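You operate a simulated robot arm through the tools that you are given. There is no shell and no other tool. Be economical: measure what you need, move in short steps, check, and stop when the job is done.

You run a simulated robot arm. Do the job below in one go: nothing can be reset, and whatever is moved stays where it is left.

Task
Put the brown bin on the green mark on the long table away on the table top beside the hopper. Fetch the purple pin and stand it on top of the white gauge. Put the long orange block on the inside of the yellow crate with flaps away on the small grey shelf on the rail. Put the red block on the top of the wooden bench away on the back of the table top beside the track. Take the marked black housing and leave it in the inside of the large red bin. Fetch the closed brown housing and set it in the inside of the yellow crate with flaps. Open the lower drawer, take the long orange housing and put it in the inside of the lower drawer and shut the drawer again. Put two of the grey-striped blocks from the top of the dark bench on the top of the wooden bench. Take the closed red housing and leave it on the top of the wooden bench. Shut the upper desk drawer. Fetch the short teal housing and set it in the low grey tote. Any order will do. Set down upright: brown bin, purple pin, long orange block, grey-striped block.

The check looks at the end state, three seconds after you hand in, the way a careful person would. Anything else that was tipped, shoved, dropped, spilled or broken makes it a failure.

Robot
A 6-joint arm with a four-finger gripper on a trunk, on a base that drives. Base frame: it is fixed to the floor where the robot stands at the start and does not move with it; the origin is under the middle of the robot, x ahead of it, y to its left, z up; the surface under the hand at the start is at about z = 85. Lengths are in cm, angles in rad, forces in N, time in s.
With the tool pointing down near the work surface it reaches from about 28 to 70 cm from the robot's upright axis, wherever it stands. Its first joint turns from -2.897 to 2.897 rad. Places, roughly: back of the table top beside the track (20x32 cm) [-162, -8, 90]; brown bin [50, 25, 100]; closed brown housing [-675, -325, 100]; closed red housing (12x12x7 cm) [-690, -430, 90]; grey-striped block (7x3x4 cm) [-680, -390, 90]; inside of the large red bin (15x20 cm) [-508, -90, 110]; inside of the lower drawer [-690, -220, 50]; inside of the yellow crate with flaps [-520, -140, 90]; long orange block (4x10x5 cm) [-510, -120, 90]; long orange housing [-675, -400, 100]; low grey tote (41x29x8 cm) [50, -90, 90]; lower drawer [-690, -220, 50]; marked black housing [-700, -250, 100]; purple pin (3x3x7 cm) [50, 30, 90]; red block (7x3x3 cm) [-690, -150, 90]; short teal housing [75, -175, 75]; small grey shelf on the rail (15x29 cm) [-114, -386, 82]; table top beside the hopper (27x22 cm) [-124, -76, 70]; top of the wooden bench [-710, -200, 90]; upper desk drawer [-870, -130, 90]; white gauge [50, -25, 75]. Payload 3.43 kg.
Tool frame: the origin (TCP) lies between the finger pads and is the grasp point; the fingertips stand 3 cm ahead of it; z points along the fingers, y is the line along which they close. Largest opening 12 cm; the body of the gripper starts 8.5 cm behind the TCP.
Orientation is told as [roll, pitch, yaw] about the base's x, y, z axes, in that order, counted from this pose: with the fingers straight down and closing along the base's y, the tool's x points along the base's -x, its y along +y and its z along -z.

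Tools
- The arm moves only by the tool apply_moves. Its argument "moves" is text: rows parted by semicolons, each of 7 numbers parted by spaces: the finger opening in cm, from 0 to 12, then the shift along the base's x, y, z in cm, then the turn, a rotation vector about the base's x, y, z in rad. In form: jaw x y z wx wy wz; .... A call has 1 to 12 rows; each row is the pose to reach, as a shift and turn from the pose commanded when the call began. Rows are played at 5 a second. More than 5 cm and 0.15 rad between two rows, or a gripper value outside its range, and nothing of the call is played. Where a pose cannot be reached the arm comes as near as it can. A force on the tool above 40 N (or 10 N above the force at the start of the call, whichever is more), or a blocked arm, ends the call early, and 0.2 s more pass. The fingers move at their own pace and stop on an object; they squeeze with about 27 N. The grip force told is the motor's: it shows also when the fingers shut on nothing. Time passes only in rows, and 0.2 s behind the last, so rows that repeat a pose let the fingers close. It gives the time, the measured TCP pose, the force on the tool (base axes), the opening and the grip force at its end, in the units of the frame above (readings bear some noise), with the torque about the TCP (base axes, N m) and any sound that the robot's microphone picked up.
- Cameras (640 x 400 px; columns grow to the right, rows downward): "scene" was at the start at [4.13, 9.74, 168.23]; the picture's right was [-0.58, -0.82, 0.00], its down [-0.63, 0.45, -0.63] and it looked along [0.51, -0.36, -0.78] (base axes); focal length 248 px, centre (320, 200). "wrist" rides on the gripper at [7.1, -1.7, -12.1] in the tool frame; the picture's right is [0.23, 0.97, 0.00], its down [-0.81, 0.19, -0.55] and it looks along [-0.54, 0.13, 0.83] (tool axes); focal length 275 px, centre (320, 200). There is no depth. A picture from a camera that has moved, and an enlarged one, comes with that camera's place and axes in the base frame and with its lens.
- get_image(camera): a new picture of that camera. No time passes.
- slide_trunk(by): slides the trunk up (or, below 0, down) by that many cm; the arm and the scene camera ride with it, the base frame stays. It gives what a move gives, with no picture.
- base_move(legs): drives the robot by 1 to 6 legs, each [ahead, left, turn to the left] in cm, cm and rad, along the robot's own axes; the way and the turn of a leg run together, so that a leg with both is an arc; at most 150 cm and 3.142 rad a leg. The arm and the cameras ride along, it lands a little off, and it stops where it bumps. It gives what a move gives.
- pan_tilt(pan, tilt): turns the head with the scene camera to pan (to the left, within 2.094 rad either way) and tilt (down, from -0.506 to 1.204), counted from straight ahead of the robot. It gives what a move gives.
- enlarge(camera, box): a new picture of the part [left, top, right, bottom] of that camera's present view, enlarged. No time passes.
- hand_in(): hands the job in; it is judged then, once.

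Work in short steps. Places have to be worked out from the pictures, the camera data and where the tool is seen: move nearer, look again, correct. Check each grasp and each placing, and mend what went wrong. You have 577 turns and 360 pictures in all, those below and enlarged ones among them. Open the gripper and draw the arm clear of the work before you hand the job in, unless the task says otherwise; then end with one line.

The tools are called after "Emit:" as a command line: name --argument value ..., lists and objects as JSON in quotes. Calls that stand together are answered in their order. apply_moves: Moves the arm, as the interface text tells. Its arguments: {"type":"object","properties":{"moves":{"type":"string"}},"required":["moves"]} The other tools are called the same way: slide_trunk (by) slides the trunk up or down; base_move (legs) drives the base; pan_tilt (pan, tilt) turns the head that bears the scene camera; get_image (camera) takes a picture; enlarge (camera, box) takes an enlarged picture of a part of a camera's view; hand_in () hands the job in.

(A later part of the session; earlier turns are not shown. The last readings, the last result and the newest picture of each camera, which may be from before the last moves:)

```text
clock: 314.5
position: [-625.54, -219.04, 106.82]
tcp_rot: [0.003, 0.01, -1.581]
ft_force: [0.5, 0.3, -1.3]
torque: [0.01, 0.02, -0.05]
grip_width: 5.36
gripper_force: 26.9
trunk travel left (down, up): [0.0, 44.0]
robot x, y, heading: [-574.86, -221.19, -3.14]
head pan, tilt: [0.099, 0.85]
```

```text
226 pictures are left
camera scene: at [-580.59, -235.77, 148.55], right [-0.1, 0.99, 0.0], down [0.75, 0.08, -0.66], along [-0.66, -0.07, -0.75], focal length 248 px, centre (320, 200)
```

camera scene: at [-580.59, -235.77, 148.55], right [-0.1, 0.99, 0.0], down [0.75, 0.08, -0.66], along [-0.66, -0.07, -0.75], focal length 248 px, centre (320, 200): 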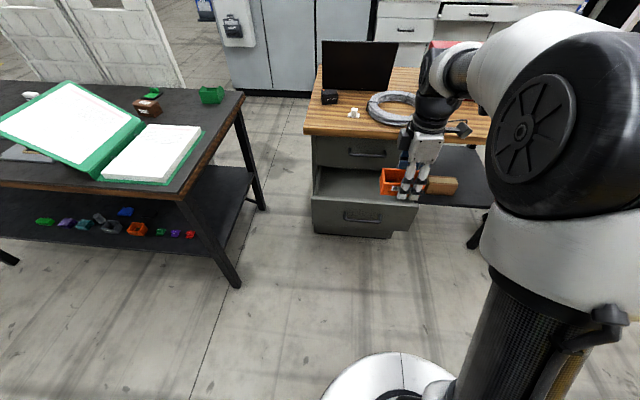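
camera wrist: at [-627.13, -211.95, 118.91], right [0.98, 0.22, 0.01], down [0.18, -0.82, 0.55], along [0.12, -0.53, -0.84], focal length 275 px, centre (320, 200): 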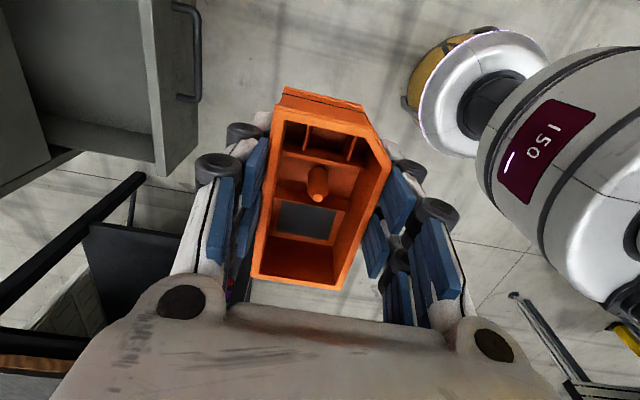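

Drawer interior is open from x≈-674 to -655, y -247…-200. I drive 25 ahead and extend over x≈-662.5, then descend.

Emit:
base_move --legs '[[26, 0, 0]]'

Emit:
apply_moves --moves "0 -4 -1 0 0 0 0; 0 -8 -2 0 0 0 0; 0 -11 -3 0 0 0 0; 0 -11 -3 -4.5 0 0 0; 0 -11 -3 -9 0 0 0; 0 -11 -3 -13.5 0 0 0; 0 -11 -3 -18 0 0 0; 0 -11 -3 -22 0 0 0; 0 -11 -3 -26 0 0 0"

Emit:
get_image --camera "wrist"

Emit:
get_image --camera "scene"

```text
clock: 316.4
position: [-651.06, -219.07, 106.84]
tcp_rot: [0.002, 0.01, -1.582]
ft_force: [0.6, -0.8, -1.2]
torque: [0.0, 0.01, 0.01]
grip_width: 5.37
gripper_force: 27.1
trunk travel left (down, up): [0.0, 44.0]
robot x, y, heading: [-600.32, -221.56, -3.141]
head pan, tilt: [0.099, 0.85]
```

```text
clock: 318.4
position: [-662.27, -222.12, 80.94]
tcp_rot: [0.004, 0.012, -1.582]
ft_force: [0.3, -0.3, -1.0]
torque: [0.02, 0.01, 0.0]
grip_width: 5.37
gripper_force: 26.6
trunk travel left (down, up): [0.0, 44.0]
robot x, y, heading: [-600.15, -221.25, -3.143]
head pan, tilt: [0.099, 0.85]
```

```text
225 pictures are left
camera wrist: at [-663.78, -214.97, 92.93], right [0.98, 0.22, 0.01], down [0.18, -0.82, 0.55], along [0.12, -0.53, -0.84], focal length 275 px, centre (320, 200)
```

wrist: 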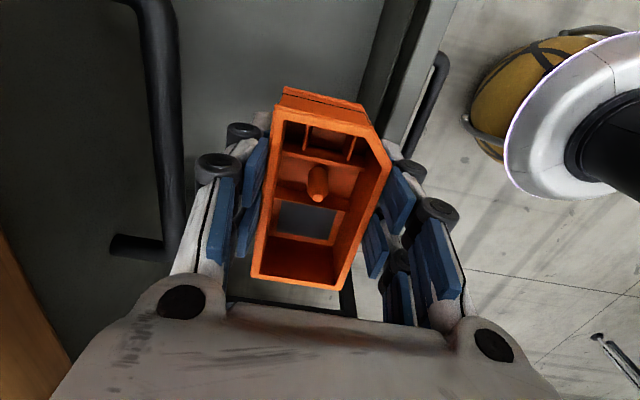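

```text
224 pictures are left
camera scene: at [-606.17, -235.84, 148.54], right [-0.1, 0.99, 0.0], down [0.75, 0.08, -0.66], along [-0.66, -0.07, -0.75], focal length 248 px, centre (320, 200)
```

scene: 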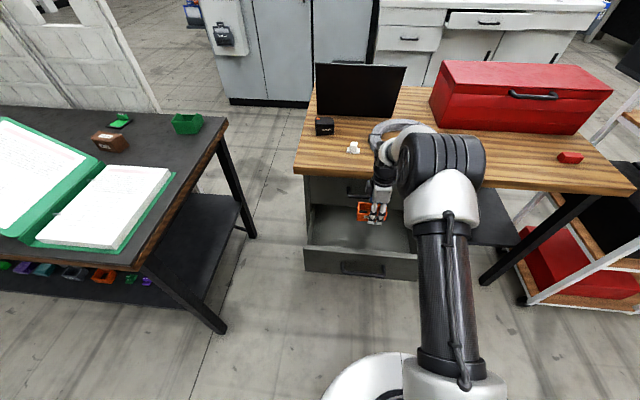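

Clearance: front panel inner side at x≈-657, upper handle at x≈-672. I shift x by -1.2 and continue down.

Emit:
apply_moves --moves "0 -1.2 0 -3 0 0 0; 0 -1.2 0 -7 0 0 0; 0 -1.2 0 -11 0 0 0; 0 -1.2 0 -15 0 0 0; 0 -1.2 0 -19 0 0 0; 0 -1.2 0 -22 0 0 0"

Emit:
get_image --camera "wrist"

Emit:
enlarge --camera "scene" --box '[280, 130, 480, 300]'

```text
clock: 319.8
position: [-663.35, -222.08, 58.83]
tcp_rot: [0.004, 0.01, -1.581]
ft_force: [-0.8, 0.1, -0.8]
torque: [0.0, -0.05, 0.01]
grip_width: 5.36
gripper_force: 27.0
trunk travel left (down, up): [0.0, 44.0]
robot x, y, heading: [-600.21, -221.16, -3.144]
head pan, tilt: [0.099, 0.85]
```

```text
223 pictures are left
camera wrist: at [-664.96, -215.06, 70.79], right [0.98, 0.22, 0.01], down [0.18, -0.82, 0.55], along [0.12, -0.53, -0.84], focal length 275 px, centre (320, 200)
```

wrist: 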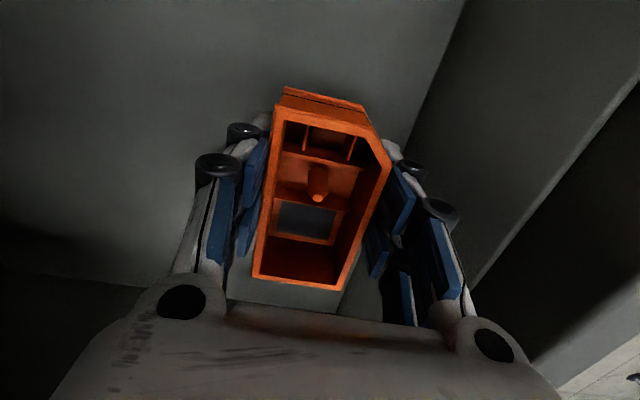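

```text
2.35 times, centred on (380, 215) of scene
camera zoom: at [-606.15, -235.84, 148.54], right [-0.1, 0.99, 0.0], down [0.75, 0.08, -0.66], along [-0.66, -0.07, -0.75], focal length 583 px, centre (179, 165)
```

zoom: 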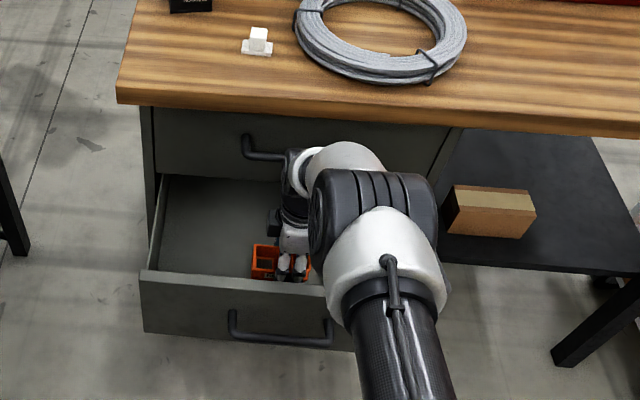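

Inside the drawer. Lower on gently.

Emit:
apply_moves --moves "0 0 0 -1 0 0 0; 0 0 0 -2 0 0 0; 0 0 0 -2.6 0 0 0; 0 0 0 -2.6 0 0 0"

Emit:
get_image --camera "wrist"

```text
clock: 320.8
position: [-663.15, -222.06, 56.29]
tcp_rot: [0.004, 0.011, -1.582]
ft_force: [0.5, -0.2, -1.3]
torque: [0.0, 0.0, -0.01]
grip_width: 5.37
gripper_force: 27.2
trunk travel left (down, up): [0.0, 44.0]
robot x, y, heading: [-600.59, -221.17, -3.143]
head pan, tilt: [0.099, 0.85]
```

```text
221 pictures are left
camera wrist: at [-664.82, -215.0, 68.31], right [0.98, 0.22, 0.01], down [0.18, -0.82, 0.55], along [0.12, -0.53, -0.84], focal length 275 px, centre (320, 200)
```

wrist: 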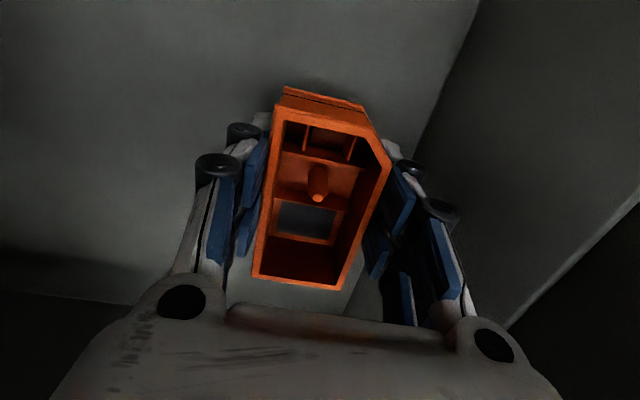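

Floor is about 2 cm below the housing. Continue.

Emit:
apply_moves --moves "0 0 0 -0.6 0 0 0; 0 0 0 -1.1 0 0 0; 0 0 0 -1.5 0 0 0; 0 0 0 -1.5 0 0 0"

Emit:
apply_moves --moves "0 0 0 -0.3 0 0 0; 0 0 0 -0.6 0 0 0; 0 0 0 -0.6 0 0 0"

```text
clock: 321.8
position: [-663.22, -221.96, 54.85]
tcp_rot: [0.004, 0.01, -1.582]
ft_force: [0.1, -0.1, -1.4]
torque: [0.0, -0.04, 0.03]
grip_width: 5.38
gripper_force: 27.2
trunk travel left (down, up): [0.0, 44.0]
robot x, y, heading: [-600.41, -221.34, -3.142]
head pan, tilt: [0.099, 0.85]
```

```text
clock: 322.6
position: [-663.21, -222.01, 54.18]
tcp_rot: [0.004, 0.009, -1.581]
ft_force: [0.1, -0.5, -1.8]
torque: [0.02, 0.0, 0.03]
grip_width: 5.39
gripper_force: 26.0
trunk travel left (down, up): [0.0, 44.0]
robot x, y, heading: [-600.24, -221.51, -3.137]
head pan, tilt: [0.099, 0.85]
```

Emit:
apply_moves --moves "0 0 0 -0.4 0 0 0; 0 0 0 -0.8 0 0 0; 0 0 0 -1.1 0 0 0; 0 0 0 -1.1 0 0 0"

Emit:
get_image --camera "wrist"

```text
clock: 323.6
position: [-663.24, -222.1, 53.07]
tcp_rot: [0.003, 0.011, -1.58]
ft_force: [-0.1, -0.3, -1.3]
torque: [0.01, 0.01, -0.01]
grip_width: 5.38
gripper_force: 26.9
trunk travel left (down, up): [0.0, 44.0]
robot x, y, heading: [-600.52, -221.06, -3.142]
head pan, tilt: [0.099, 0.85]
```

```text
220 pictures are left
camera wrist: at [-664.82, -215.04, 65.07], right [0.98, 0.22, 0.01], down [0.18, -0.82, 0.55], along [0.13, -0.53, -0.84], focal length 275 px, centre (320, 200)
```

wrist: 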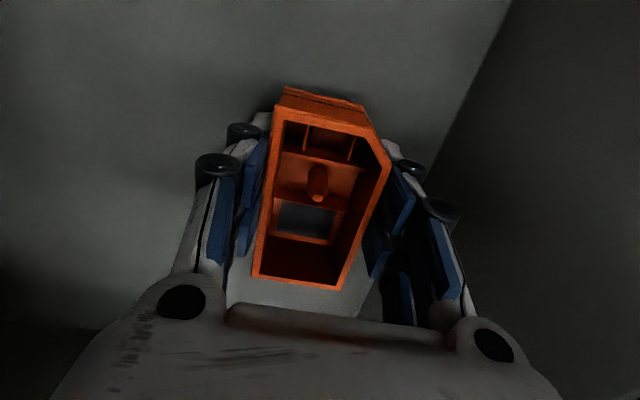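

Still free; continue in small steps.

Emit:
apply_moves --moves "0 0 0 -0.4 0 0 0; 0 0 0 -0.8 0 0 0; 0 0 0 -1.2 0 0 0; 0 0 0 -1.2 0 0 0"

Emit:
apply_moves --moves "0 0 0 -0.4 0 0 0; 0 0 0 -0.8 0 0 0; 0 0 0 -0.8 0 0 0"

```text
clock: 324.6
position: [-663.29, -222.04, 51.9]
tcp_rot: [0.004, 0.01, -1.581]
ft_force: [1.0, 0.3, -2.1]
torque: [0.01, -0.01, -0.02]
grip_width: 5.38
gripper_force: 27.1
trunk travel left (down, up): [0.0, 44.0]
robot x, y, heading: [-600.39, -221.33, -3.14]
head pan, tilt: [0.099, 0.85]
```

```text
clock: 325.4
position: [-663.31, -222.09, 51.37]
tcp_rot: [-0.002, 0.009, -1.583]
ft_force: [-1.9, -0.2, 13.9]
torque: [-0.24, -0.25, 0.0]
grip_width: 5.38
gripper_force: 27.3
trunk travel left (down, up): [0.0, 44.0]
robot x, y, heading: [-600.18, -221.61, -3.14]
head pan, tilt: [0.099, 0.85]
```

Contact at 51.4. Ease off, open to 7, rise straight.

Emit:
apply_moves --moves "0 0 0 0.2 0 0 0; 6.5 0 0 0.2 0 0 0; 7 0 0 0.2 0 0 0; 7 0 0 0.2 0 0 0; 7 0 0 3 0 0 0; 7 0 0 7 0 0 0; 7 0 0 12 0 0 0; 7 0 0 17 0 0 0; 7 0 0 22 0 0 0; 7 0 0 27 0 0 0; 7 0 0 32 0 0 0; 7 0 0 37 0 0 0"

Emit:
get_image --camera "wrist"

```text
clock: 328.0
position: [-663.24, -221.76, 87.97]
tcp_rot: [0.005, 0.011, -1.584]
ft_force: [0.5, -0.6, -1.0]
torque: [-0.01, -0.01, 0.0]
grip_width: 7.0
gripper_force: 0.1
trunk travel left (down, up): [0.0, 44.0]
robot x, y, heading: [-600.2, -221.15, -3.14]
head pan, tilt: [0.099, 0.85]
```

```text
219 pictures are left
camera wrist: at [-664.84, -214.73, 99.98], right [0.98, 0.22, 0.01], down [0.18, -0.82, 0.55], along [0.13, -0.53, -0.84], focal length 275 px, centre (320, 200)
```

wrist: 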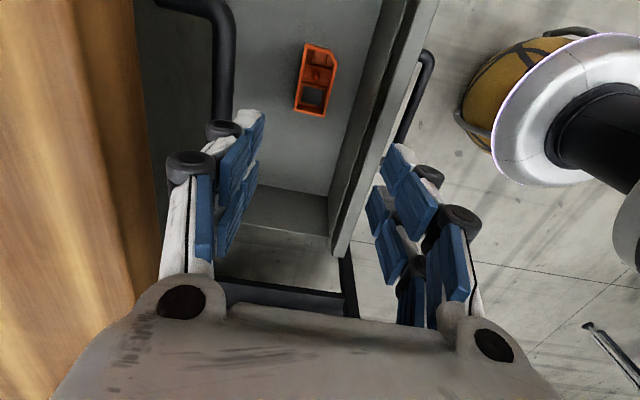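

The orange housing lies in the drawer. Now I back off, pitch the tool forward again and grip the handle bar to push the drawer shut.

Emit:
base_move --legs '[[-32, 0, 0]]'

Emit:
apply_moves --moves "5 1 0 -1 0 0.145 0; 5 2 0 -2 0 0.29 0; 5 3 0 -3 0 0.435 0; 5 4 0 -5 0 0.58 0; 5 5 0 -7 0 0.725 0; 5 6 0 -9 0 0.87 0; 5 7 0 -12 0 1.015 0; 5 8 0 -15 0 1.16 0; 5 9 0 -19 0 1.305 0; 5 10 0 -23 0 1.4 0; 5 10 0 -27 0 1.5 0; 5 10 0 -30 0 1.5 0"

Emit:
get_image --camera "wrist"

```text
clock: 330.1
position: [-631.51, -221.87, 87.99]
tcp_rot: [0.004, 0.011, -1.582]
ft_force: [-0.4, -0.1, 0.2]
torque: [0.0, 0.02, -0.01]
grip_width: 7.01
gripper_force: 0.2
trunk travel left (down, up): [0.0, 44.0]
robot x, y, heading: [-568.7, -220.89, -3.137]
head pan, tilt: [0.099, 0.85]
```

```text
clock: 332.7
position: [-621.63, -221.81, 57.84]
tcp_rot: [-1.5, -0.011, -1.582]
ft_force: [0.1, 0.4, 1.1]
torque: [-0.04, -0.03, -0.06]
grip_width: 5.01
gripper_force: 0.0
trunk travel left (down, up): [0.0, 44.0]
robot x, y, heading: [-568.91, -221.23, -3.139]
head pan, tilt: [0.099, 0.85]
```

```text
218 pictures are left
camera wrist: at [-609.58, -214.73, 60.27], right [0.07, 0.22, -0.97], down [0.56, -0.82, -0.14], along [-0.83, -0.53, -0.18], focal length 275 px, centre (320, 200)
```

wrist: 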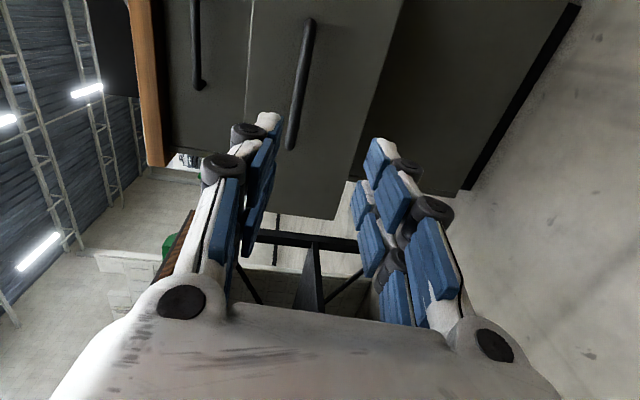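

Bar at z≈58.3, x≈-648.8. I adjust height and drive 25.5 cm ahead to take it.

Emit:
apply_moves --moves "5 0 0 0.5 0 0 0; 5 0 0 0.5 0 0 0"

Emit:
base_move --legs '[[25.3, 0, 0]]'

Emit:
get_image --camera "wrist"

```text
clock: 333.3
position: [-621.66, -221.88, 58.53]
tcp_rot: [-1.494, -0.008, -1.58]
ft_force: [0.6, 0.3, 0.1]
torque: [0.0, 0.02, -0.02]
grip_width: 4.98
gripper_force: 0.2
trunk travel left (down, up): [0.0, 44.0]
robot x, y, heading: [-568.34, -221.28, -3.142]
head pan, tilt: [0.099, 0.85]
```

```text
clock: 335.1
position: [-646.57, -222.21, 58.4]
tcp_rot: [-1.497, -0.008, -1.576]
ft_force: [-0.5, -0.1, -0.2]
torque: [-0.02, 0.06, 0.0]
grip_width: 5.01
gripper_force: 0.1
trunk travel left (down, up): [0.0, 44.0]
robot x, y, heading: [-593.96, -221.05, -3.134]
head pan, tilt: [0.099, 0.85]
```

```text
217 pictures are left
camera wrist: at [-634.59, -215.03, 60.79], right [0.07, 0.22, -0.97], down [0.56, -0.82, -0.14], along [-0.82, -0.53, -0.18], focal length 275 px, centre (320, 200)
```

wrist: 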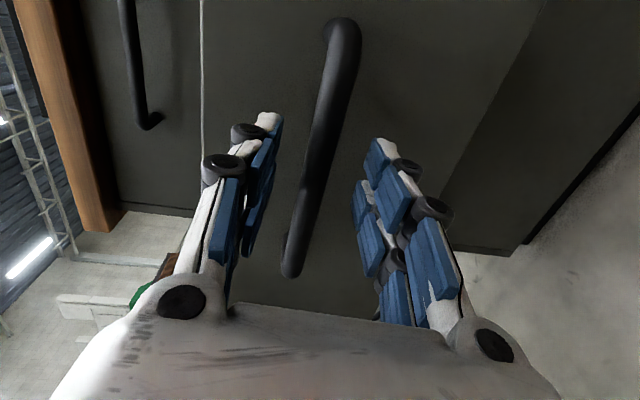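

Drive 1 cm more, close on the bar.

Emit:
base_move --legs '[[1.2, 0, 0]]'

Emit:
apply_moves --moves "3 0 0 0 0 0 0; 0 0 0 0 0 0 0; 0 0 0 0 0 0 0; 0 0 0 0 0 0 0; 0 0 0 0 0 0 0"

Emit:
base_move --legs '[[20, 0, 0]]'

Emit:
get_image --camera "scene"

```text
clock: 335.9
position: [-647.68, -222.19, 58.45]
tcp_rot: [-1.494, -0.008, -1.577]
ft_force: [-0.3, -0.3, -0.2]
torque: [-0.01, -0.03, 0.03]
grip_width: 5.0
gripper_force: 0.0
trunk travel left (down, up): [0.0, 44.0]
robot x, y, heading: [-594.89, -221.48, -3.139]
head pan, tilt: [0.099, 0.85]
```

```text
clock: 337.1
position: [-647.73, -222.23, 58.49]
tcp_rot: [-1.5, -0.008, -1.577]
ft_force: [-1.1, 1.3, 8.0]
torque: [1.19, 0.11, 0.23]
grip_width: 1.53
gripper_force: 44.7
trunk travel left (down, up): [0.0, 44.0]
robot x, y, heading: [-594.17, -221.63, -3.137]
head pan, tilt: [0.099, 0.85]
```

```text
clock: 338.6
position: [-667.65, -222.14, 58.51]
tcp_rot: [-1.499, -0.008, -1.58]
ft_force: [-0.7, 24.6, 14.7]
torque: [1.23, 0.2, 0.45]
grip_width: 1.51
gripper_force: 45.6
trunk travel left (down, up): [0.0, 44.0]
robot x, y, heading: [-614.66, -221.4, -3.133]
head pan, tilt: [0.099, 0.85]
```

```text
216 pictures are left
camera scene: at [-620.28, -235.95, 148.57], right [-0.11, 0.99, 0.0], down [0.75, 0.08, -0.66], along [-0.66, -0.07, -0.75], focal length 248 px, centre (320, 200)
```

scene: 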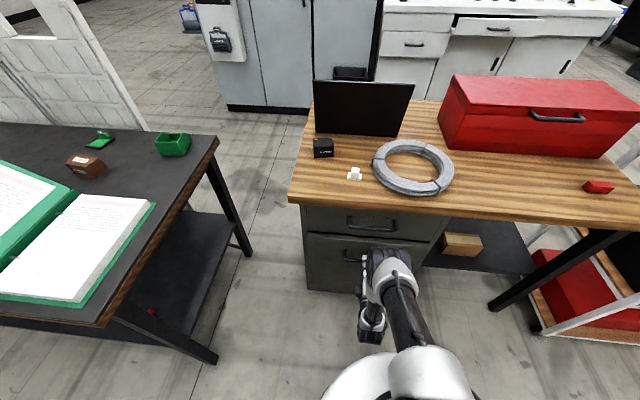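

About 2 cm remain. Push 2 cm more.

Emit:
base_move --legs '[[1.8, 0, 0]]'

Emit:
apply_moves --moves "0 -0.3 0 0 0 0 0; 0 -0.6 0 0 0 0 0; 0 -0.9 0 0 0 0 0; 0 -1.2 0 0 0 0 0; 0 -1.5 0 0 0 0 0"

Emit:
enlarge --camera "scene" --box '[280, 180, 480, 310]'

```text
clock: 339.4
position: [-669.65, -222.11, 58.55]
tcp_rot: [-1.502, -0.006, -1.583]
ft_force: [-6.8, 5.1, 3.4]
torque: [1.23, 0.06, -0.05]
grip_width: 1.52
gripper_force: 44.9
trunk travel left (down, up): [0.0, 44.0]
robot x, y, heading: [-616.78, -221.46, -3.128]
head pan, tilt: [0.099, 0.85]
```

```text
clock: 340.6
position: [-671.09, -222.21, 58.39]
tcp_rot: [-1.495, -0.006, -1.582]
ft_force: [11.7, 0.0, -8.8]
torque: [1.14, 0.0, -0.04]
grip_width: 1.73
gripper_force: 44.8
trunk travel left (down, up): [0.0, 44.0]
robot x, y, heading: [-616.44, -221.41, -3.131]
head pan, tilt: [0.099, 0.85]
```

```text
3.08 times, centred on (380, 245) of scene
camera zoom: at [-622.19, -236.13, 148.52], right [-0.11, 0.99, 0.0], down [0.75, 0.08, -0.66], along [-0.66, -0.07, -0.75], focal length 762 px, centre (135, 62)
```

zoom: 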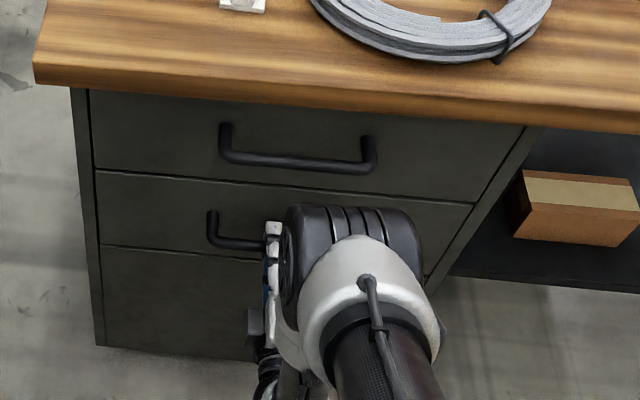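

The drawer is flush and resists: shut. Release and back off.

Emit:
apply_moves --moves "0 0.5 0 0 0 0 0; 3 0.5 0 0 0 0 0; 5 0.5 0 0 0 0 0; 5 0.5 0 0 0 0 0; 5 0.5 0 0 0 0 0"

Emit:
base_move --legs '[[-40, 0, 0]]'

Emit:
enlarge --camera "scene" --box '[280, 80, 480, 280]'

```text
clock: 341.8
position: [-670.48, -222.14, 58.47]
tcp_rot: [-1.498, -0.007, -1.583]
ft_force: [0.6, 0.5, -0.2]
torque: [-0.02, 0.01, -0.02]
grip_width: 4.99
gripper_force: 0.0
trunk travel left (down, up): [0.0, 44.0]
robot x, y, heading: [-616.39, -221.72, -3.135]
head pan, tilt: [0.099, 0.85]
```

```text
clock: 344.3
position: [-630.38, -222.23, 58.44]
tcp_rot: [-1.5, -0.008, -1.57]
ft_force: [0.3, -0.2, 0.1]
torque: [0.02, -0.05, 0.03]
grip_width: 5.01
gripper_force: 0.1
trunk travel left (down, up): [0.0, 44.0]
robot x, y, heading: [-576.36, -220.78, -3.127]
head pan, tilt: [0.099, 0.85]
```

```text
2.00 times, centred on (380, 180) of scene
camera zoom: at [-581.87, -235.61, 148.54], right [-0.12, 0.99, 0.0], down [0.75, 0.09, -0.66], along [-0.66, -0.08, -0.75], focal length 495 px, centre (200, 240)
```

zoom: 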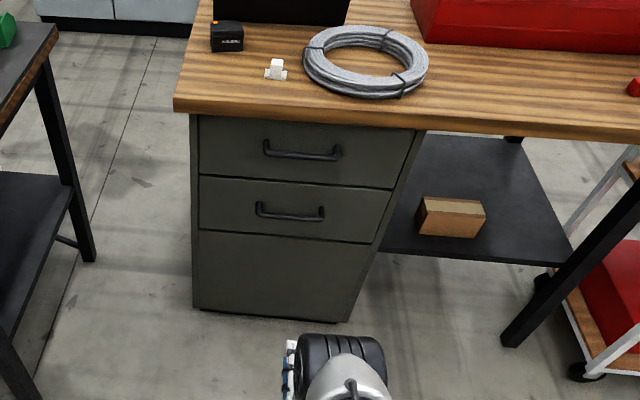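

The lower drawer is shut. Return the tool to vertical, and take a zoom of the black housing on the bench.

Emit:
apply_moves --moves "5 0 0 4 0 -0.13 0; 5 0 0 8 0 -0.26 0; 5 0 0 12 0 -0.39 0; 5 0 0 16 0 -0.52 0; 5 0 0 20 0 -0.65 0; 5 0 0 24 0 -0.78 0; 5 0 0 28 0 -0.91 0; 5 0 0 32 0 -1.04 0; 5 0 0 36 0 -1.17 0; 5 0 0 40 0 -1.3 0; 5 0 0 44 0 -1.42 0; 5 0 0 46 0 -1.5 0"

Emit:
apply_moves --moves "5 1 0 0 0 0 -0.148; 5 2 0 0 0 0 -0.296; 5 3 0 0 0 0 -0.444; 5 4 0 0 0 0 -0.592; 5 5 0 0 0 0 -0.74; 5 6 0 0 0 0 -0.888; 5 6 0 0 0 0 -1.036; 5 6 0 0 0 0 -1.184; 5 6 0 0 0 0 -1.332; 5 6 0 0 0 0 -1.45; 5 6 0 0 0 0 -1.571; 5 6 0 0 0 0 -1.571"

Emit:
enlarge --camera "scene" --box '[300, 60, 400, 140]'

Emit:
get_image --camera "scene"

```text
clock: 346.9
position: [-630.27, -222.07, 104.54]
tcp_rot: [0.002, 0.0, -1.578]
ft_force: [-0.9, 0.4, -0.1]
torque: [0.02, 0.0, -0.03]
grip_width: 5.0
gripper_force: 0.0
trunk travel left (down, up): [0.0, 44.0]
robot x, y, heading: [-576.11, -220.91, -3.124]
head pan, tilt: [0.099, 0.85]
```

```text
clock: 349.5
position: [-624.4, -222.13, 104.42]
tcp_rot: [0.001, 0.001, 3.132]
ft_force: [-0.1, 0.7, 0.0]
torque: [0.01, -0.02, 0.0]
grip_width: 5.02
gripper_force: 0.0
trunk travel left (down, up): [0.0, 44.0]
robot x, y, heading: [-576.39, -220.73, -3.12]
head pan, tilt: [0.099, 0.85]
```

```text
5.00 times, centred on (350, 100) of scene
camera zoom: at [-581.87, -235.61, 148.54], right [-0.12, 0.99, 0.0], down [0.75, 0.09, -0.66], along [-0.66, -0.08, -0.75], focal length 1238 px, centre (170, 700)
```

zoom: 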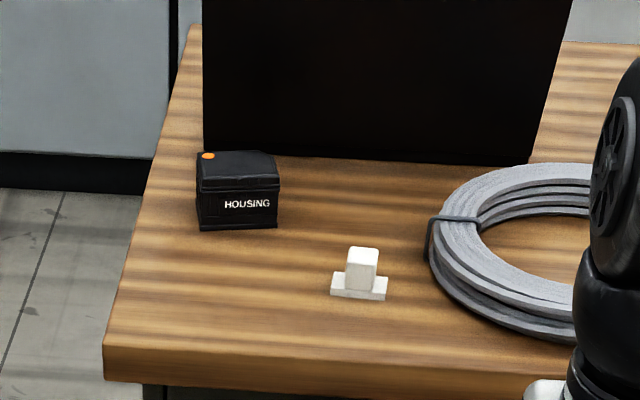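

```text
212 pictures are left
camera scene: at [-581.87, -235.61, 148.54], right [-0.12, 0.99, 0.0], down [0.75, 0.09, -0.66], along [-0.66, -0.08, -0.75], focal length 248 px, centre (320, 200)
```

scene: 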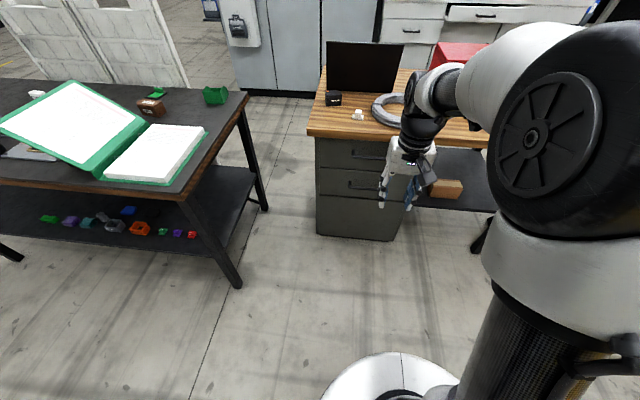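

The marked black housing (orange mark) is near (-700,-243). I drive 45 ahead and 18 left, raising nothing since the hand is above the bench.

Emit:
base_move --legs '[[45, 18, 0]]'

Emit:
get_image --camera "wrist"

Emit:
get_image --camera "scene"

```text
clock: 352.4
position: [-668.14, -241.59, 104.36]
tcp_rot: [0.0, -0.001, -3.139]
ft_force: [-0.4, -0.5, -0.6]
torque: [0.02, 0.03, -0.01]
grip_width: 4.98
gripper_force: 0.1
trunk travel left (down, up): [0.0, 44.0]
robot x, y, heading: [-620.2, -239.56, -3.11]
head pan, tilt: [0.099, 0.85]
```

```text
211 pictures are left
camera wrist: at [-660.93, -239.86, 116.35], right [0.23, -0.97, 0.0], down [-0.81, -0.19, 0.55], along [-0.54, -0.13, -0.83], focal length 275 px, centre (320, 200)
```

wrist: 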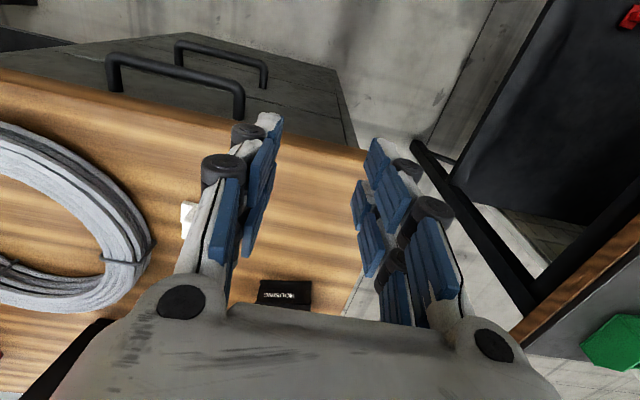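

```text
210 pictures are left
camera scene: at [-625.46, -254.68, 148.54], right [-0.13, 0.99, 0.0], down [0.75, 0.1, -0.66], along [-0.65, -0.08, -0.75], focal length 248 px, centre (320, 200)
```

scene: 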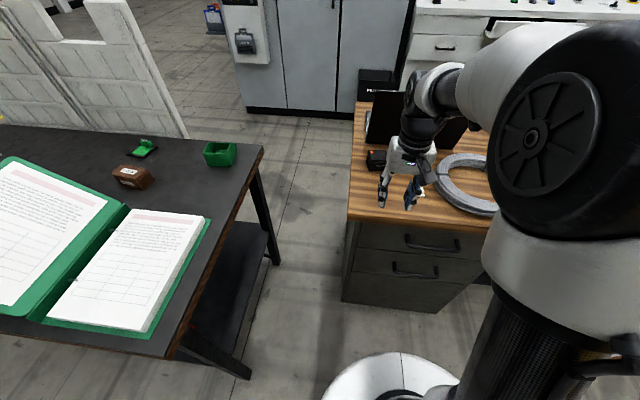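

Move the hand forward above the housing and look.

Emit:
apply_moves --moves "10 -4.5 0 0 0 0 0; 10 -9 0 0 0 0 0; 10 -13.5 0 0 0 0 0; 10 -18 0 0 0 0 0; 10 -22 0 0 0 0 0; 10 -25 0 0 0 0 0"

Emit:
get_image --camera "wrist"

```text
clock: 353.8
position: [-689.03, -241.59, 102.93]
tcp_rot: [0.0, 0.003, -3.137]
ft_force: [-0.3, -0.5, -0.5]
torque: [-0.01, -0.11, 0.0]
grip_width: 9.97
gripper_force: 0.0
out of reach, approached as far as the arm can: row 5, 6
trunk travel left (down, up): [0.0, 44.0]
robot x, y, heading: [-619.7, -239.99, -3.115]
head pan, tilt: [0.099, 0.85]
```

```text
209 pictures are left
camera wrist: at [-681.76, -239.86, 114.85], right [0.23, -0.97, 0.0], down [-0.81, -0.19, 0.55], along [-0.54, -0.13, -0.83], focal length 275 px, centre (320, 200)
```

wrist: 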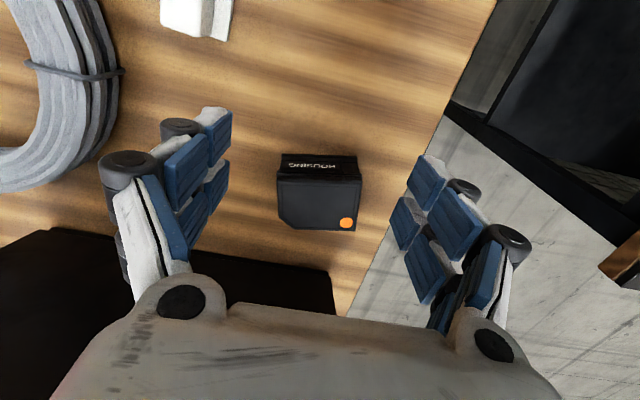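

Drive the base 9.5 cm ahead to gain reach.

Emit:
base_move --legs '[[9, 0, 0]]'

Emit:
apply_moves --moves "12 0 -1.5 -1 0 0 0; 12 0 -1.8 -4 0 0 0; 12 0 -1.8 -6 0 0 0"

Emit:
get_image --camera "wrist"

```text
clock: 354.9
position: [-697.55, -241.85, 103.13]
tcp_rot: [0.0, 0.0, -3.139]
ft_force: [-0.2, 0.0, -1.1]
torque: [0.01, -0.02, -0.03]
grip_width: 10.0
gripper_force: 0.1
trunk travel left (down, up): [0.0, 44.0]
robot x, y, heading: [-628.87, -240.25, -3.117]
head pan, tilt: [0.099, 0.85]
```

```text
clock: 355.7
position: [-697.57, -243.6, 97.09]
tcp_rot: [0.001, -0.002, -3.14]
ft_force: [0.4, 0.3, 0.7]
torque: [-0.02, -0.01, 0.02]
grip_width: 11.99
gripper_force: 0.0
trunk travel left (down, up): [0.0, 44.0]
robot x, y, heading: [-628.48, -240.69, -3.114]
head pan, tilt: [0.099, 0.85]
```

```text
208 pictures are left
camera wrist: at [-690.38, -241.77, 109.08], right [0.23, -0.97, 0.0], down [-0.81, -0.19, 0.55], along [-0.54, -0.13, -0.83], focal length 275 px, centre (320, 200)
```

wrist: 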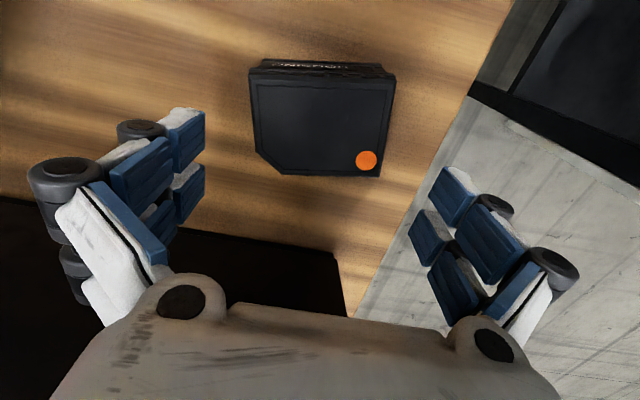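

The housing is turned by +0.18 rad, centre about (-695.9,-243.2), lid top near z 92.5. I align and go down partly.

Emit:
apply_moves --moves "12 0.8 0.2 0 0 0 0.09; 12 1.7 0.4 0 0 0 0.18; 12 1.7 0.4 -2.5 0 0 0.18; 12 1.7 0.4 -5 0 0 0.18; 12 1.7 0.4 -5 0 0 0.18"

Emit:
get_image --camera "wrist"

```text
clock: 356.9
position: [-695.85, -242.97, 92.19]
tcp_rot: [0.0, -0.002, -2.959]
ft_force: [0.5, 0.7, -0.2]
torque: [0.04, 0.0, 0.0]
grip_width: 11.97
gripper_force: 0.1
trunk travel left (down, up): [0.0, 44.0]
robot x, y, heading: [-629.11, -240.28, -3.117]
head pan, tilt: [0.099, 0.85]
```

```text
207 pictures are left
camera wrist: at [-689.1, -239.99, 104.1], right [0.4, -0.92, 0.0], down [-0.76, -0.33, 0.55], along [-0.51, -0.22, -0.83], focal length 275 px, centre (320, 200)
```

wrist: 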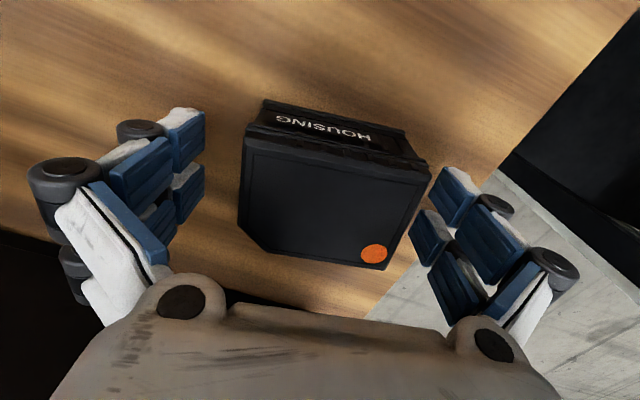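

Aligned. Shift slightly, lower 2.3, close.

Emit:
apply_moves --moves "12 -0.5 -0.5 -1.2 0 0 0; 12 -0.5 -0.5 -2.3 0 0 0; 9 -0.5 -0.5 -2.3 0 0 0; 6 -0.5 -0.5 -2.3 0 0 0; 0 -0.5 -0.5 -2.3 0 0 0; 0 -0.5 -0.5 -2.3 0 0 0; 0 -0.5 -0.5 -2.3 0 0 0"

Emit:
apply_moves --moves "0 0 0 0.5 0 0 0; 0 0 0 1.2 0 0 0; 0 0 0 2.5 0 0 0; 0 0 0 4 0 0 0"

Emit:
get_image --camera "wrist"

```text
clock: 357.5
position: [-696.55, -243.54, 90.98]
tcp_rot: [-0.003, -0.02, -2.959]
ft_force: [7.0, -0.8, 18.8]
torque: [-0.2, -0.54, 0.09]
grip_width: 11.93
gripper_force: 17.3
trunk travel left (down, up): [0.0, 44.0]
robot x, y, heading: [-628.79, -240.18, -3.118]
head pan, tilt: [0.099, 0.85]
stopped in row 3: the force on the tool passed its limit at 44 N (the readings are from after the stop); the commanded pose is now the measured one
```

```text
clock: 358.5
position: [-696.47, -243.54, 94.48]
tcp_rot: [-0.002, -0.009, -2.962]
ft_force: [0.3, -0.6, -1.3]
torque: [0.02, 0.02, 0.01]
grip_width: 7.17
gripper_force: 26.3
trunk travel left (down, up): [0.0, 44.0]
robot x, y, heading: [-628.68, -240.17, -3.118]
head pan, tilt: [0.099, 0.85]
```

```text
206 pictures are left
camera wrist: at [-689.62, -240.54, 106.33], right [0.4, -0.92, 0.0], down [-0.76, -0.33, 0.56], along [-0.52, -0.22, -0.83], focal length 275 px, centre (320, 200)
```

wrist: 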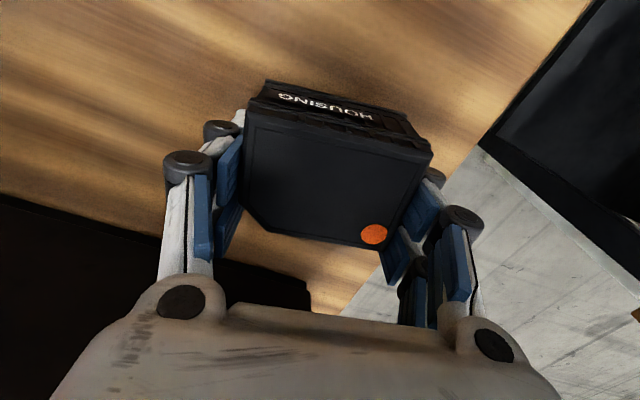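

The fingertips touched the bench (z≈87.7) but the housing is gripped at 7.17. Lift and check.

Emit:
apply_moves --moves "0 0 0 3 0 0 0; 0 0 0 6 0 0 0; 0 0 0 10 0 0 0; 0 3 0 12 0 0 0; 0 7 0 12 0 0 0"

Emit:
get_image --camera "wrist"

Emit:
enlarge --camera "scene" --box '[340, 100, 480, 220]'

```text
clock: 359.7
position: [-689.53, -243.22, 106.76]
tcp_rot: [-0.001, -0.014, -2.962]
ft_force: [0.3, 0.1, -1.6]
torque: [-0.02, 0.06, -0.01]
grip_width: 7.15
gripper_force: 27.6
trunk travel left (down, up): [0.0, 44.0]
robot x, y, heading: [-628.72, -240.28, -3.116]
head pan, tilt: [0.099, 0.85]
```

```text
205 pictures are left
camera wrist: at [-682.63, -240.23, 118.65], right [0.4, -0.92, -0.01], down [-0.76, -0.33, 0.56], along [-0.52, -0.22, -0.83], focal length 275 px, centre (320, 200)
```

wrist: 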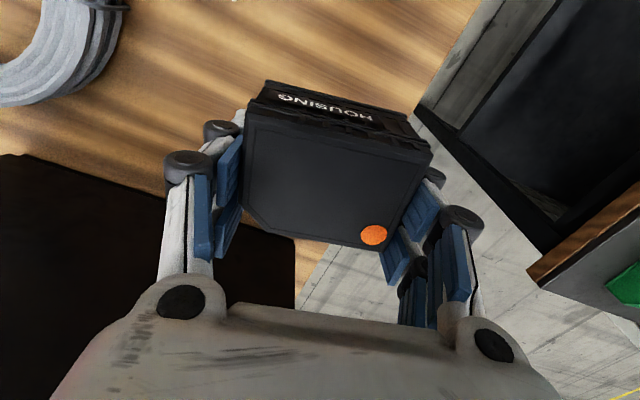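

```text
3.33 times, centred on (410, 160) of scene
camera zoom: at [-634.16, -254.89, 148.55], right [-0.13, 0.99, 0.0], down [0.74, 0.09, -0.66], along [-0.66, -0.08, -0.75], focal length 826 px, centre (20, 333)
```

zoom: 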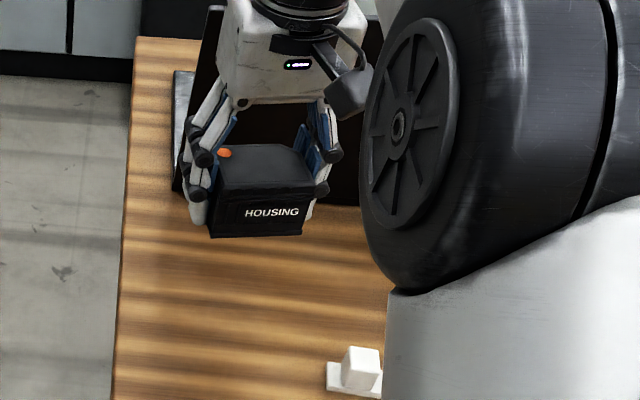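

Held with its lid. I raise the trunk high, draw in, back off and go toward the crates, then look at the REJECT bin.

Emit:
apply_moves --moves "0 4.5 0 0 0 0 0; 0 9 0 0 0 0 0; 0 13.5 0 0 0 0 0; 0 17 0 0 0 0 0"

Emit:
slide_trunk --by 40

Emit:
base_move --legs '[[-37, 0, 0], [0, -120, -0.02]]'

Emit:
pan_tilt --pan 1.9 --tilt 0.7

Emit:
get_image --camera "scene"

```text
clock: 360.7
position: [-672.44, -243.79, 106.72]
tcp_rot: [-0.001, -0.013, -2.961]
ft_force: [0.2, -0.9, -0.8]
torque: [-0.01, 0.01, -0.02]
grip_width: 7.13
gripper_force: 27.0
trunk travel left (down, up): [0.0, 44.0]
robot x, y, heading: [-628.77, -240.15, -3.116]
head pan, tilt: [0.099, 0.85]
```

```text
clock: 364.6
position: [-672.64, -243.69, 146.63]
tcp_rot: [-0.002, -0.014, -2.962]
ft_force: [-0.1, -0.4, -1.7]
torque: [0.01, 0.01, 0.02]
grip_width: 7.12
gripper_force: 27.3
trunk travel left (down, up): [-40.0, 4.0]
robot x, y, heading: [-628.61, -240.13, -3.11]
head pan, tilt: [0.099, 0.85]
```

```text
clock: 372.6
position: [-638.32, -122.6, 146.66]
tcp_rot: [-0.003, -0.015, -2.978]
ft_force: [0.5, -0.5, -1.5]
torque: [-0.02, 0.05, 0.01]
grip_width: 7.16
gripper_force: 26.8
trunk travel left (down, up): [-40.0, 4.0]
robot x, y, heading: [-594.61, -119.44, -3.13]
head pan, tilt: [0.099, 0.85]
```

```text
clock: 374.4
position: [-638.36, -122.51, 146.63]
tcp_rot: [-0.003, -0.013, -2.978]
ft_force: [0.7, 0.4, -1.4]
torque: [0.01, 0.07, -0.02]
grip_width: 7.17
gripper_force: 26.9
trunk travel left (down, up): [-40.0, 4.0]
robot x, y, heading: [-594.57, -119.46, -3.129]
head pan, tilt: [1.901, 0.7]
```

```text
203 pictures are left
camera scene: at [-589.62, -141.33, 189.77], right [-0.94, -0.34, 0.0], down [-0.22, 0.61, -0.76], along [0.26, -0.72, -0.64], focal length 248 px, centre (320, 200)
```

scene: 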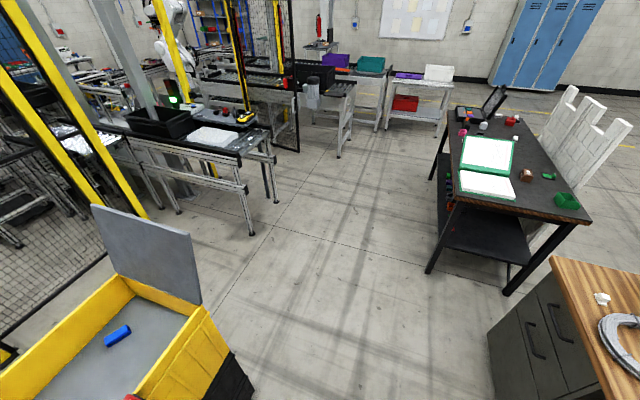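

I turn around to face the crates (+x), with the hand high.

Emit:
base_move --legs '[[0, 0, 3.13]]'

Emit:
pan_tilt --pan 0.2 --tilt 0.8

Emit:
get_image --camera "scene"

Emit:
get_image --camera "wrist"

```text
clock: 382.1
position: [-550.68, -116.75, 146.64]
tcp_rot: [-0.001, -0.014, 0.159]
ft_force: [-0.6, 0.7, -2.1]
torque: [-0.01, 0.0, -0.04]
grip_width: 7.18
gripper_force: 26.9
trunk travel left (down, up): [-40.0, 4.0]
robot x, y, heading: [-594.4, -119.26, 0.006]
head pan, tilt: [1.901, 0.7]
```

```text
clock: 383.9
position: [-550.7, -116.83, 146.66]
tcp_rot: [-0.002, -0.015, 0.16]
ft_force: [0.3, 0.1, -1.9]
torque: [0.02, -0.01, 0.03]
grip_width: 7.15
gripper_force: 27.0
trunk travel left (down, up): [-40.0, 4.0]
robot x, y, heading: [-594.5, -119.47, 0.004]
head pan, tilt: [0.201, 0.799]
```

```text
202 pictures are left
camera scene: at [-588.8, -103.7, 188.94], right [0.21, -0.98, 0.0], down [-0.7, -0.15, -0.7], along [0.68, 0.14, -0.72], focal length 248 px, centre (320, 200)
```

scene: 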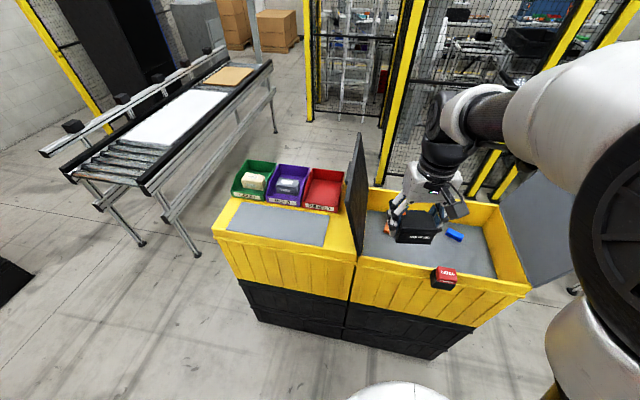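

```text
201 pictures are left
camera wrist: at [-557.67, -119.5, 158.46], right [-0.38, 0.92, 0.0], down [0.76, 0.32, 0.56], along [0.52, 0.21, -0.83], focal length 275 px, centre (320, 200)
```

wrist: 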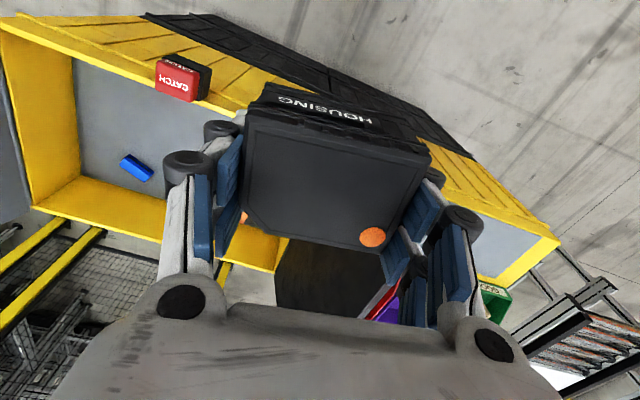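

Zoom on the three bins and the crate.

Emit:
enlarge --camera "scene" --box '[210, 130, 390, 260]'

Emit:
enlarge --camera "scene" --box '[340, 160, 540, 310]'

```text
3.08 times, centred on (300, 195) of scene
camera zoom: at [-588.8, -103.7, 188.94], right [0.21, -0.98, 0.0], down [-0.7, -0.15, -0.7], along [0.68, 0.14, -0.72], focal length 762 px, centre (382, 215)
```

zoom: 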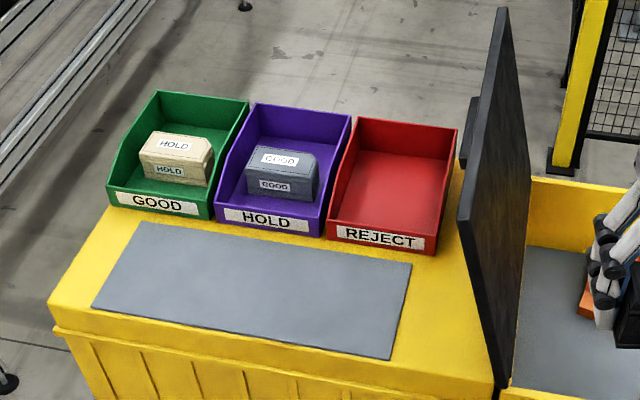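

```text
2.67 times, centred on (440, 235) of scene
camera zoom: at [-588.8, -103.7, 188.94], right [0.21, -0.98, 0.0], down [-0.7, -0.15, -0.7], along [0.68, 0.14, -0.72], focal length 660 px, centre (0, 107)
```

zoom: 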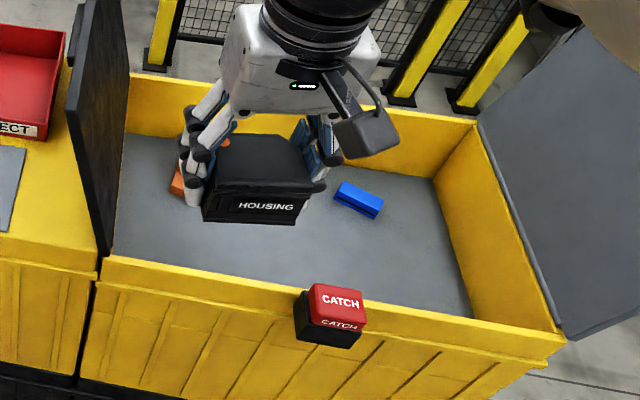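

REJECT bin floor centre is about (-500,-87); the black lid stands at y≈-108 leaning to y -100 at z 132. I move left 47 first, then 27 ahead, with the hand at z 147.

Emit:
base_move --legs '[[0, 45, 0], [27, 0, 0]]'

Emit:
get_image --camera "scene"

Emit:
get_image --camera "wrist"

```text
clock: 388.1
position: [-524.82, -71.21, 146.59]
tcp_rot: [-0.002, -0.013, 0.168]
ft_force: [-0.3, -0.6, -1.7]
torque: [0.02, 0.01, -0.01]
grip_width: 7.16
gripper_force: 26.8
trunk travel left (down, up): [-40.0, 4.0]
robot x, y, heading: [-568.68, -74.39, 0.022]
head pan, tilt: [0.201, 0.799]
```

```text
198 pictures are left
camera scene: at [-562.97, -58.5, 188.94], right [0.21, -0.98, 0.0], down [-0.7, -0.15, -0.7], along [0.68, 0.15, -0.72], focal length 248 px, centre (320, 200)
```

scene: 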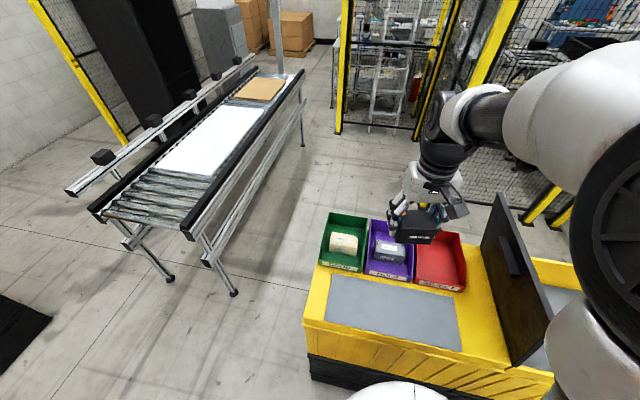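

```text
197 pictures are left
camera wrist: at [-531.72, -74.04, 158.45], right [-0.39, 0.92, 0.0], down [0.76, 0.32, 0.56], along [0.52, 0.22, -0.83], focal length 275 px, centre (320, 200)
```

wrist: 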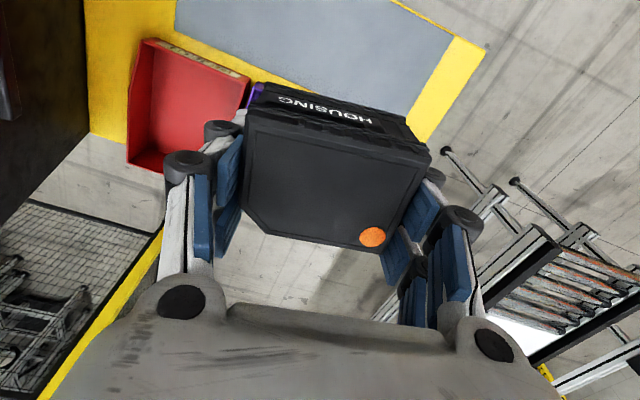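

Zoom for precise positions of the red bin and the lid.

Emit:
enlarge --camera "scene" --box '[360, 170, 580, 380]'

```text
1.90 times, centred on (470, 275) of scene
camera zoom: at [-562.97, -58.5, 188.94], right [0.21, -0.98, 0.0], down [-0.7, -0.15, -0.7], along [0.68, 0.15, -0.72], focal length 472 px, centre (34, 57)
```

zoom: 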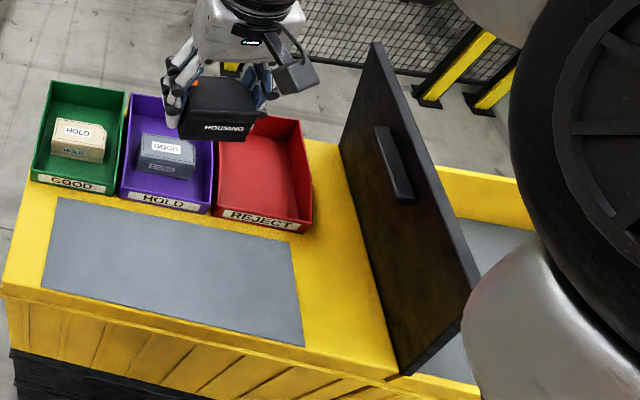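

The bin's centre is about (-505,-92). To keep the forearm away from the lid I shift the base 12 left and 4 ahead, then extend the hand at height.

Emit:
base_move --legs '[[4, 12, -0.02]]'

Emit:
apply_moves --moves "0 3 -4 0 0 0 0; 0 6 -8 0 0 0 0; 0 9 -12 0 0 0 0; 0 11 -16 0 0 0 0; 0 13 -20 0 0 0 0; 0 14.5 -24 0 0 0 0; 0 15.5 -28 0 0 0 0; 0 15.5 -30 -2 0 0 0"

Emit:
get_image --camera "scene"

Emit:
get_image --camera "wrist"

```text
clock: 389.3
position: [-520.87, -60.17, 146.72]
tcp_rot: [-0.002, -0.014, 0.145]
ft_force: [0.1, 0.6, -1.8]
torque: [-0.01, -0.02, 0.03]
grip_width: 7.15
gripper_force: 27.3
trunk travel left (down, up): [-40.0, 4.0]
robot x, y, heading: [-564.63, -62.16, -0.011]
head pan, tilt: [0.201, 0.799]
```

```text
clock: 391.1
position: [-505.29, -90.2, 144.69]
tcp_rot: [-0.002, -0.014, 0.146]
ft_force: [1.7, -0.7, -0.1]
torque: [0.01, -0.03, 0.02]
grip_width: 7.13
gripper_force: 27.0
trunk travel left (down, up): [-40.0, 4.0]
robot x, y, heading: [-564.89, -62.63, -0.011]
head pan, tilt: [0.201, 0.799]
```

```text
195 pictures are left
camera scene: at [-558.71, -46.6, 188.95], right [0.19, -0.98, 0.0], down [-0.7, -0.14, -0.7], along [0.68, 0.13, -0.72], focal length 248 px, centre (320, 200)
```

scene: 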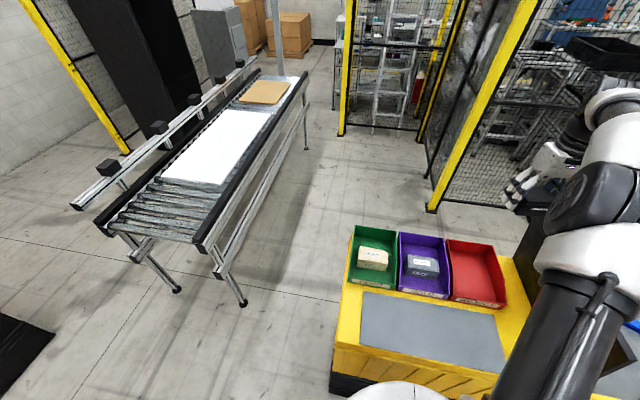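

```text
194 pictures are left
camera wrist: at [-512.25, -92.78, 156.53], right [-0.37, 0.93, 0.0], down [0.77, 0.31, 0.56], along [0.52, 0.2, -0.83], focal length 275 px, centre (320, 200)
```

wrist: 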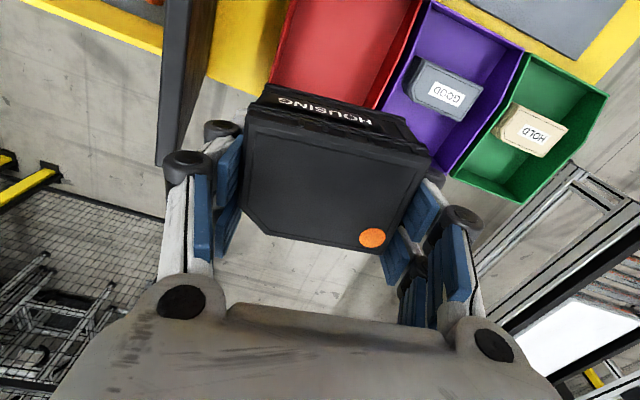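

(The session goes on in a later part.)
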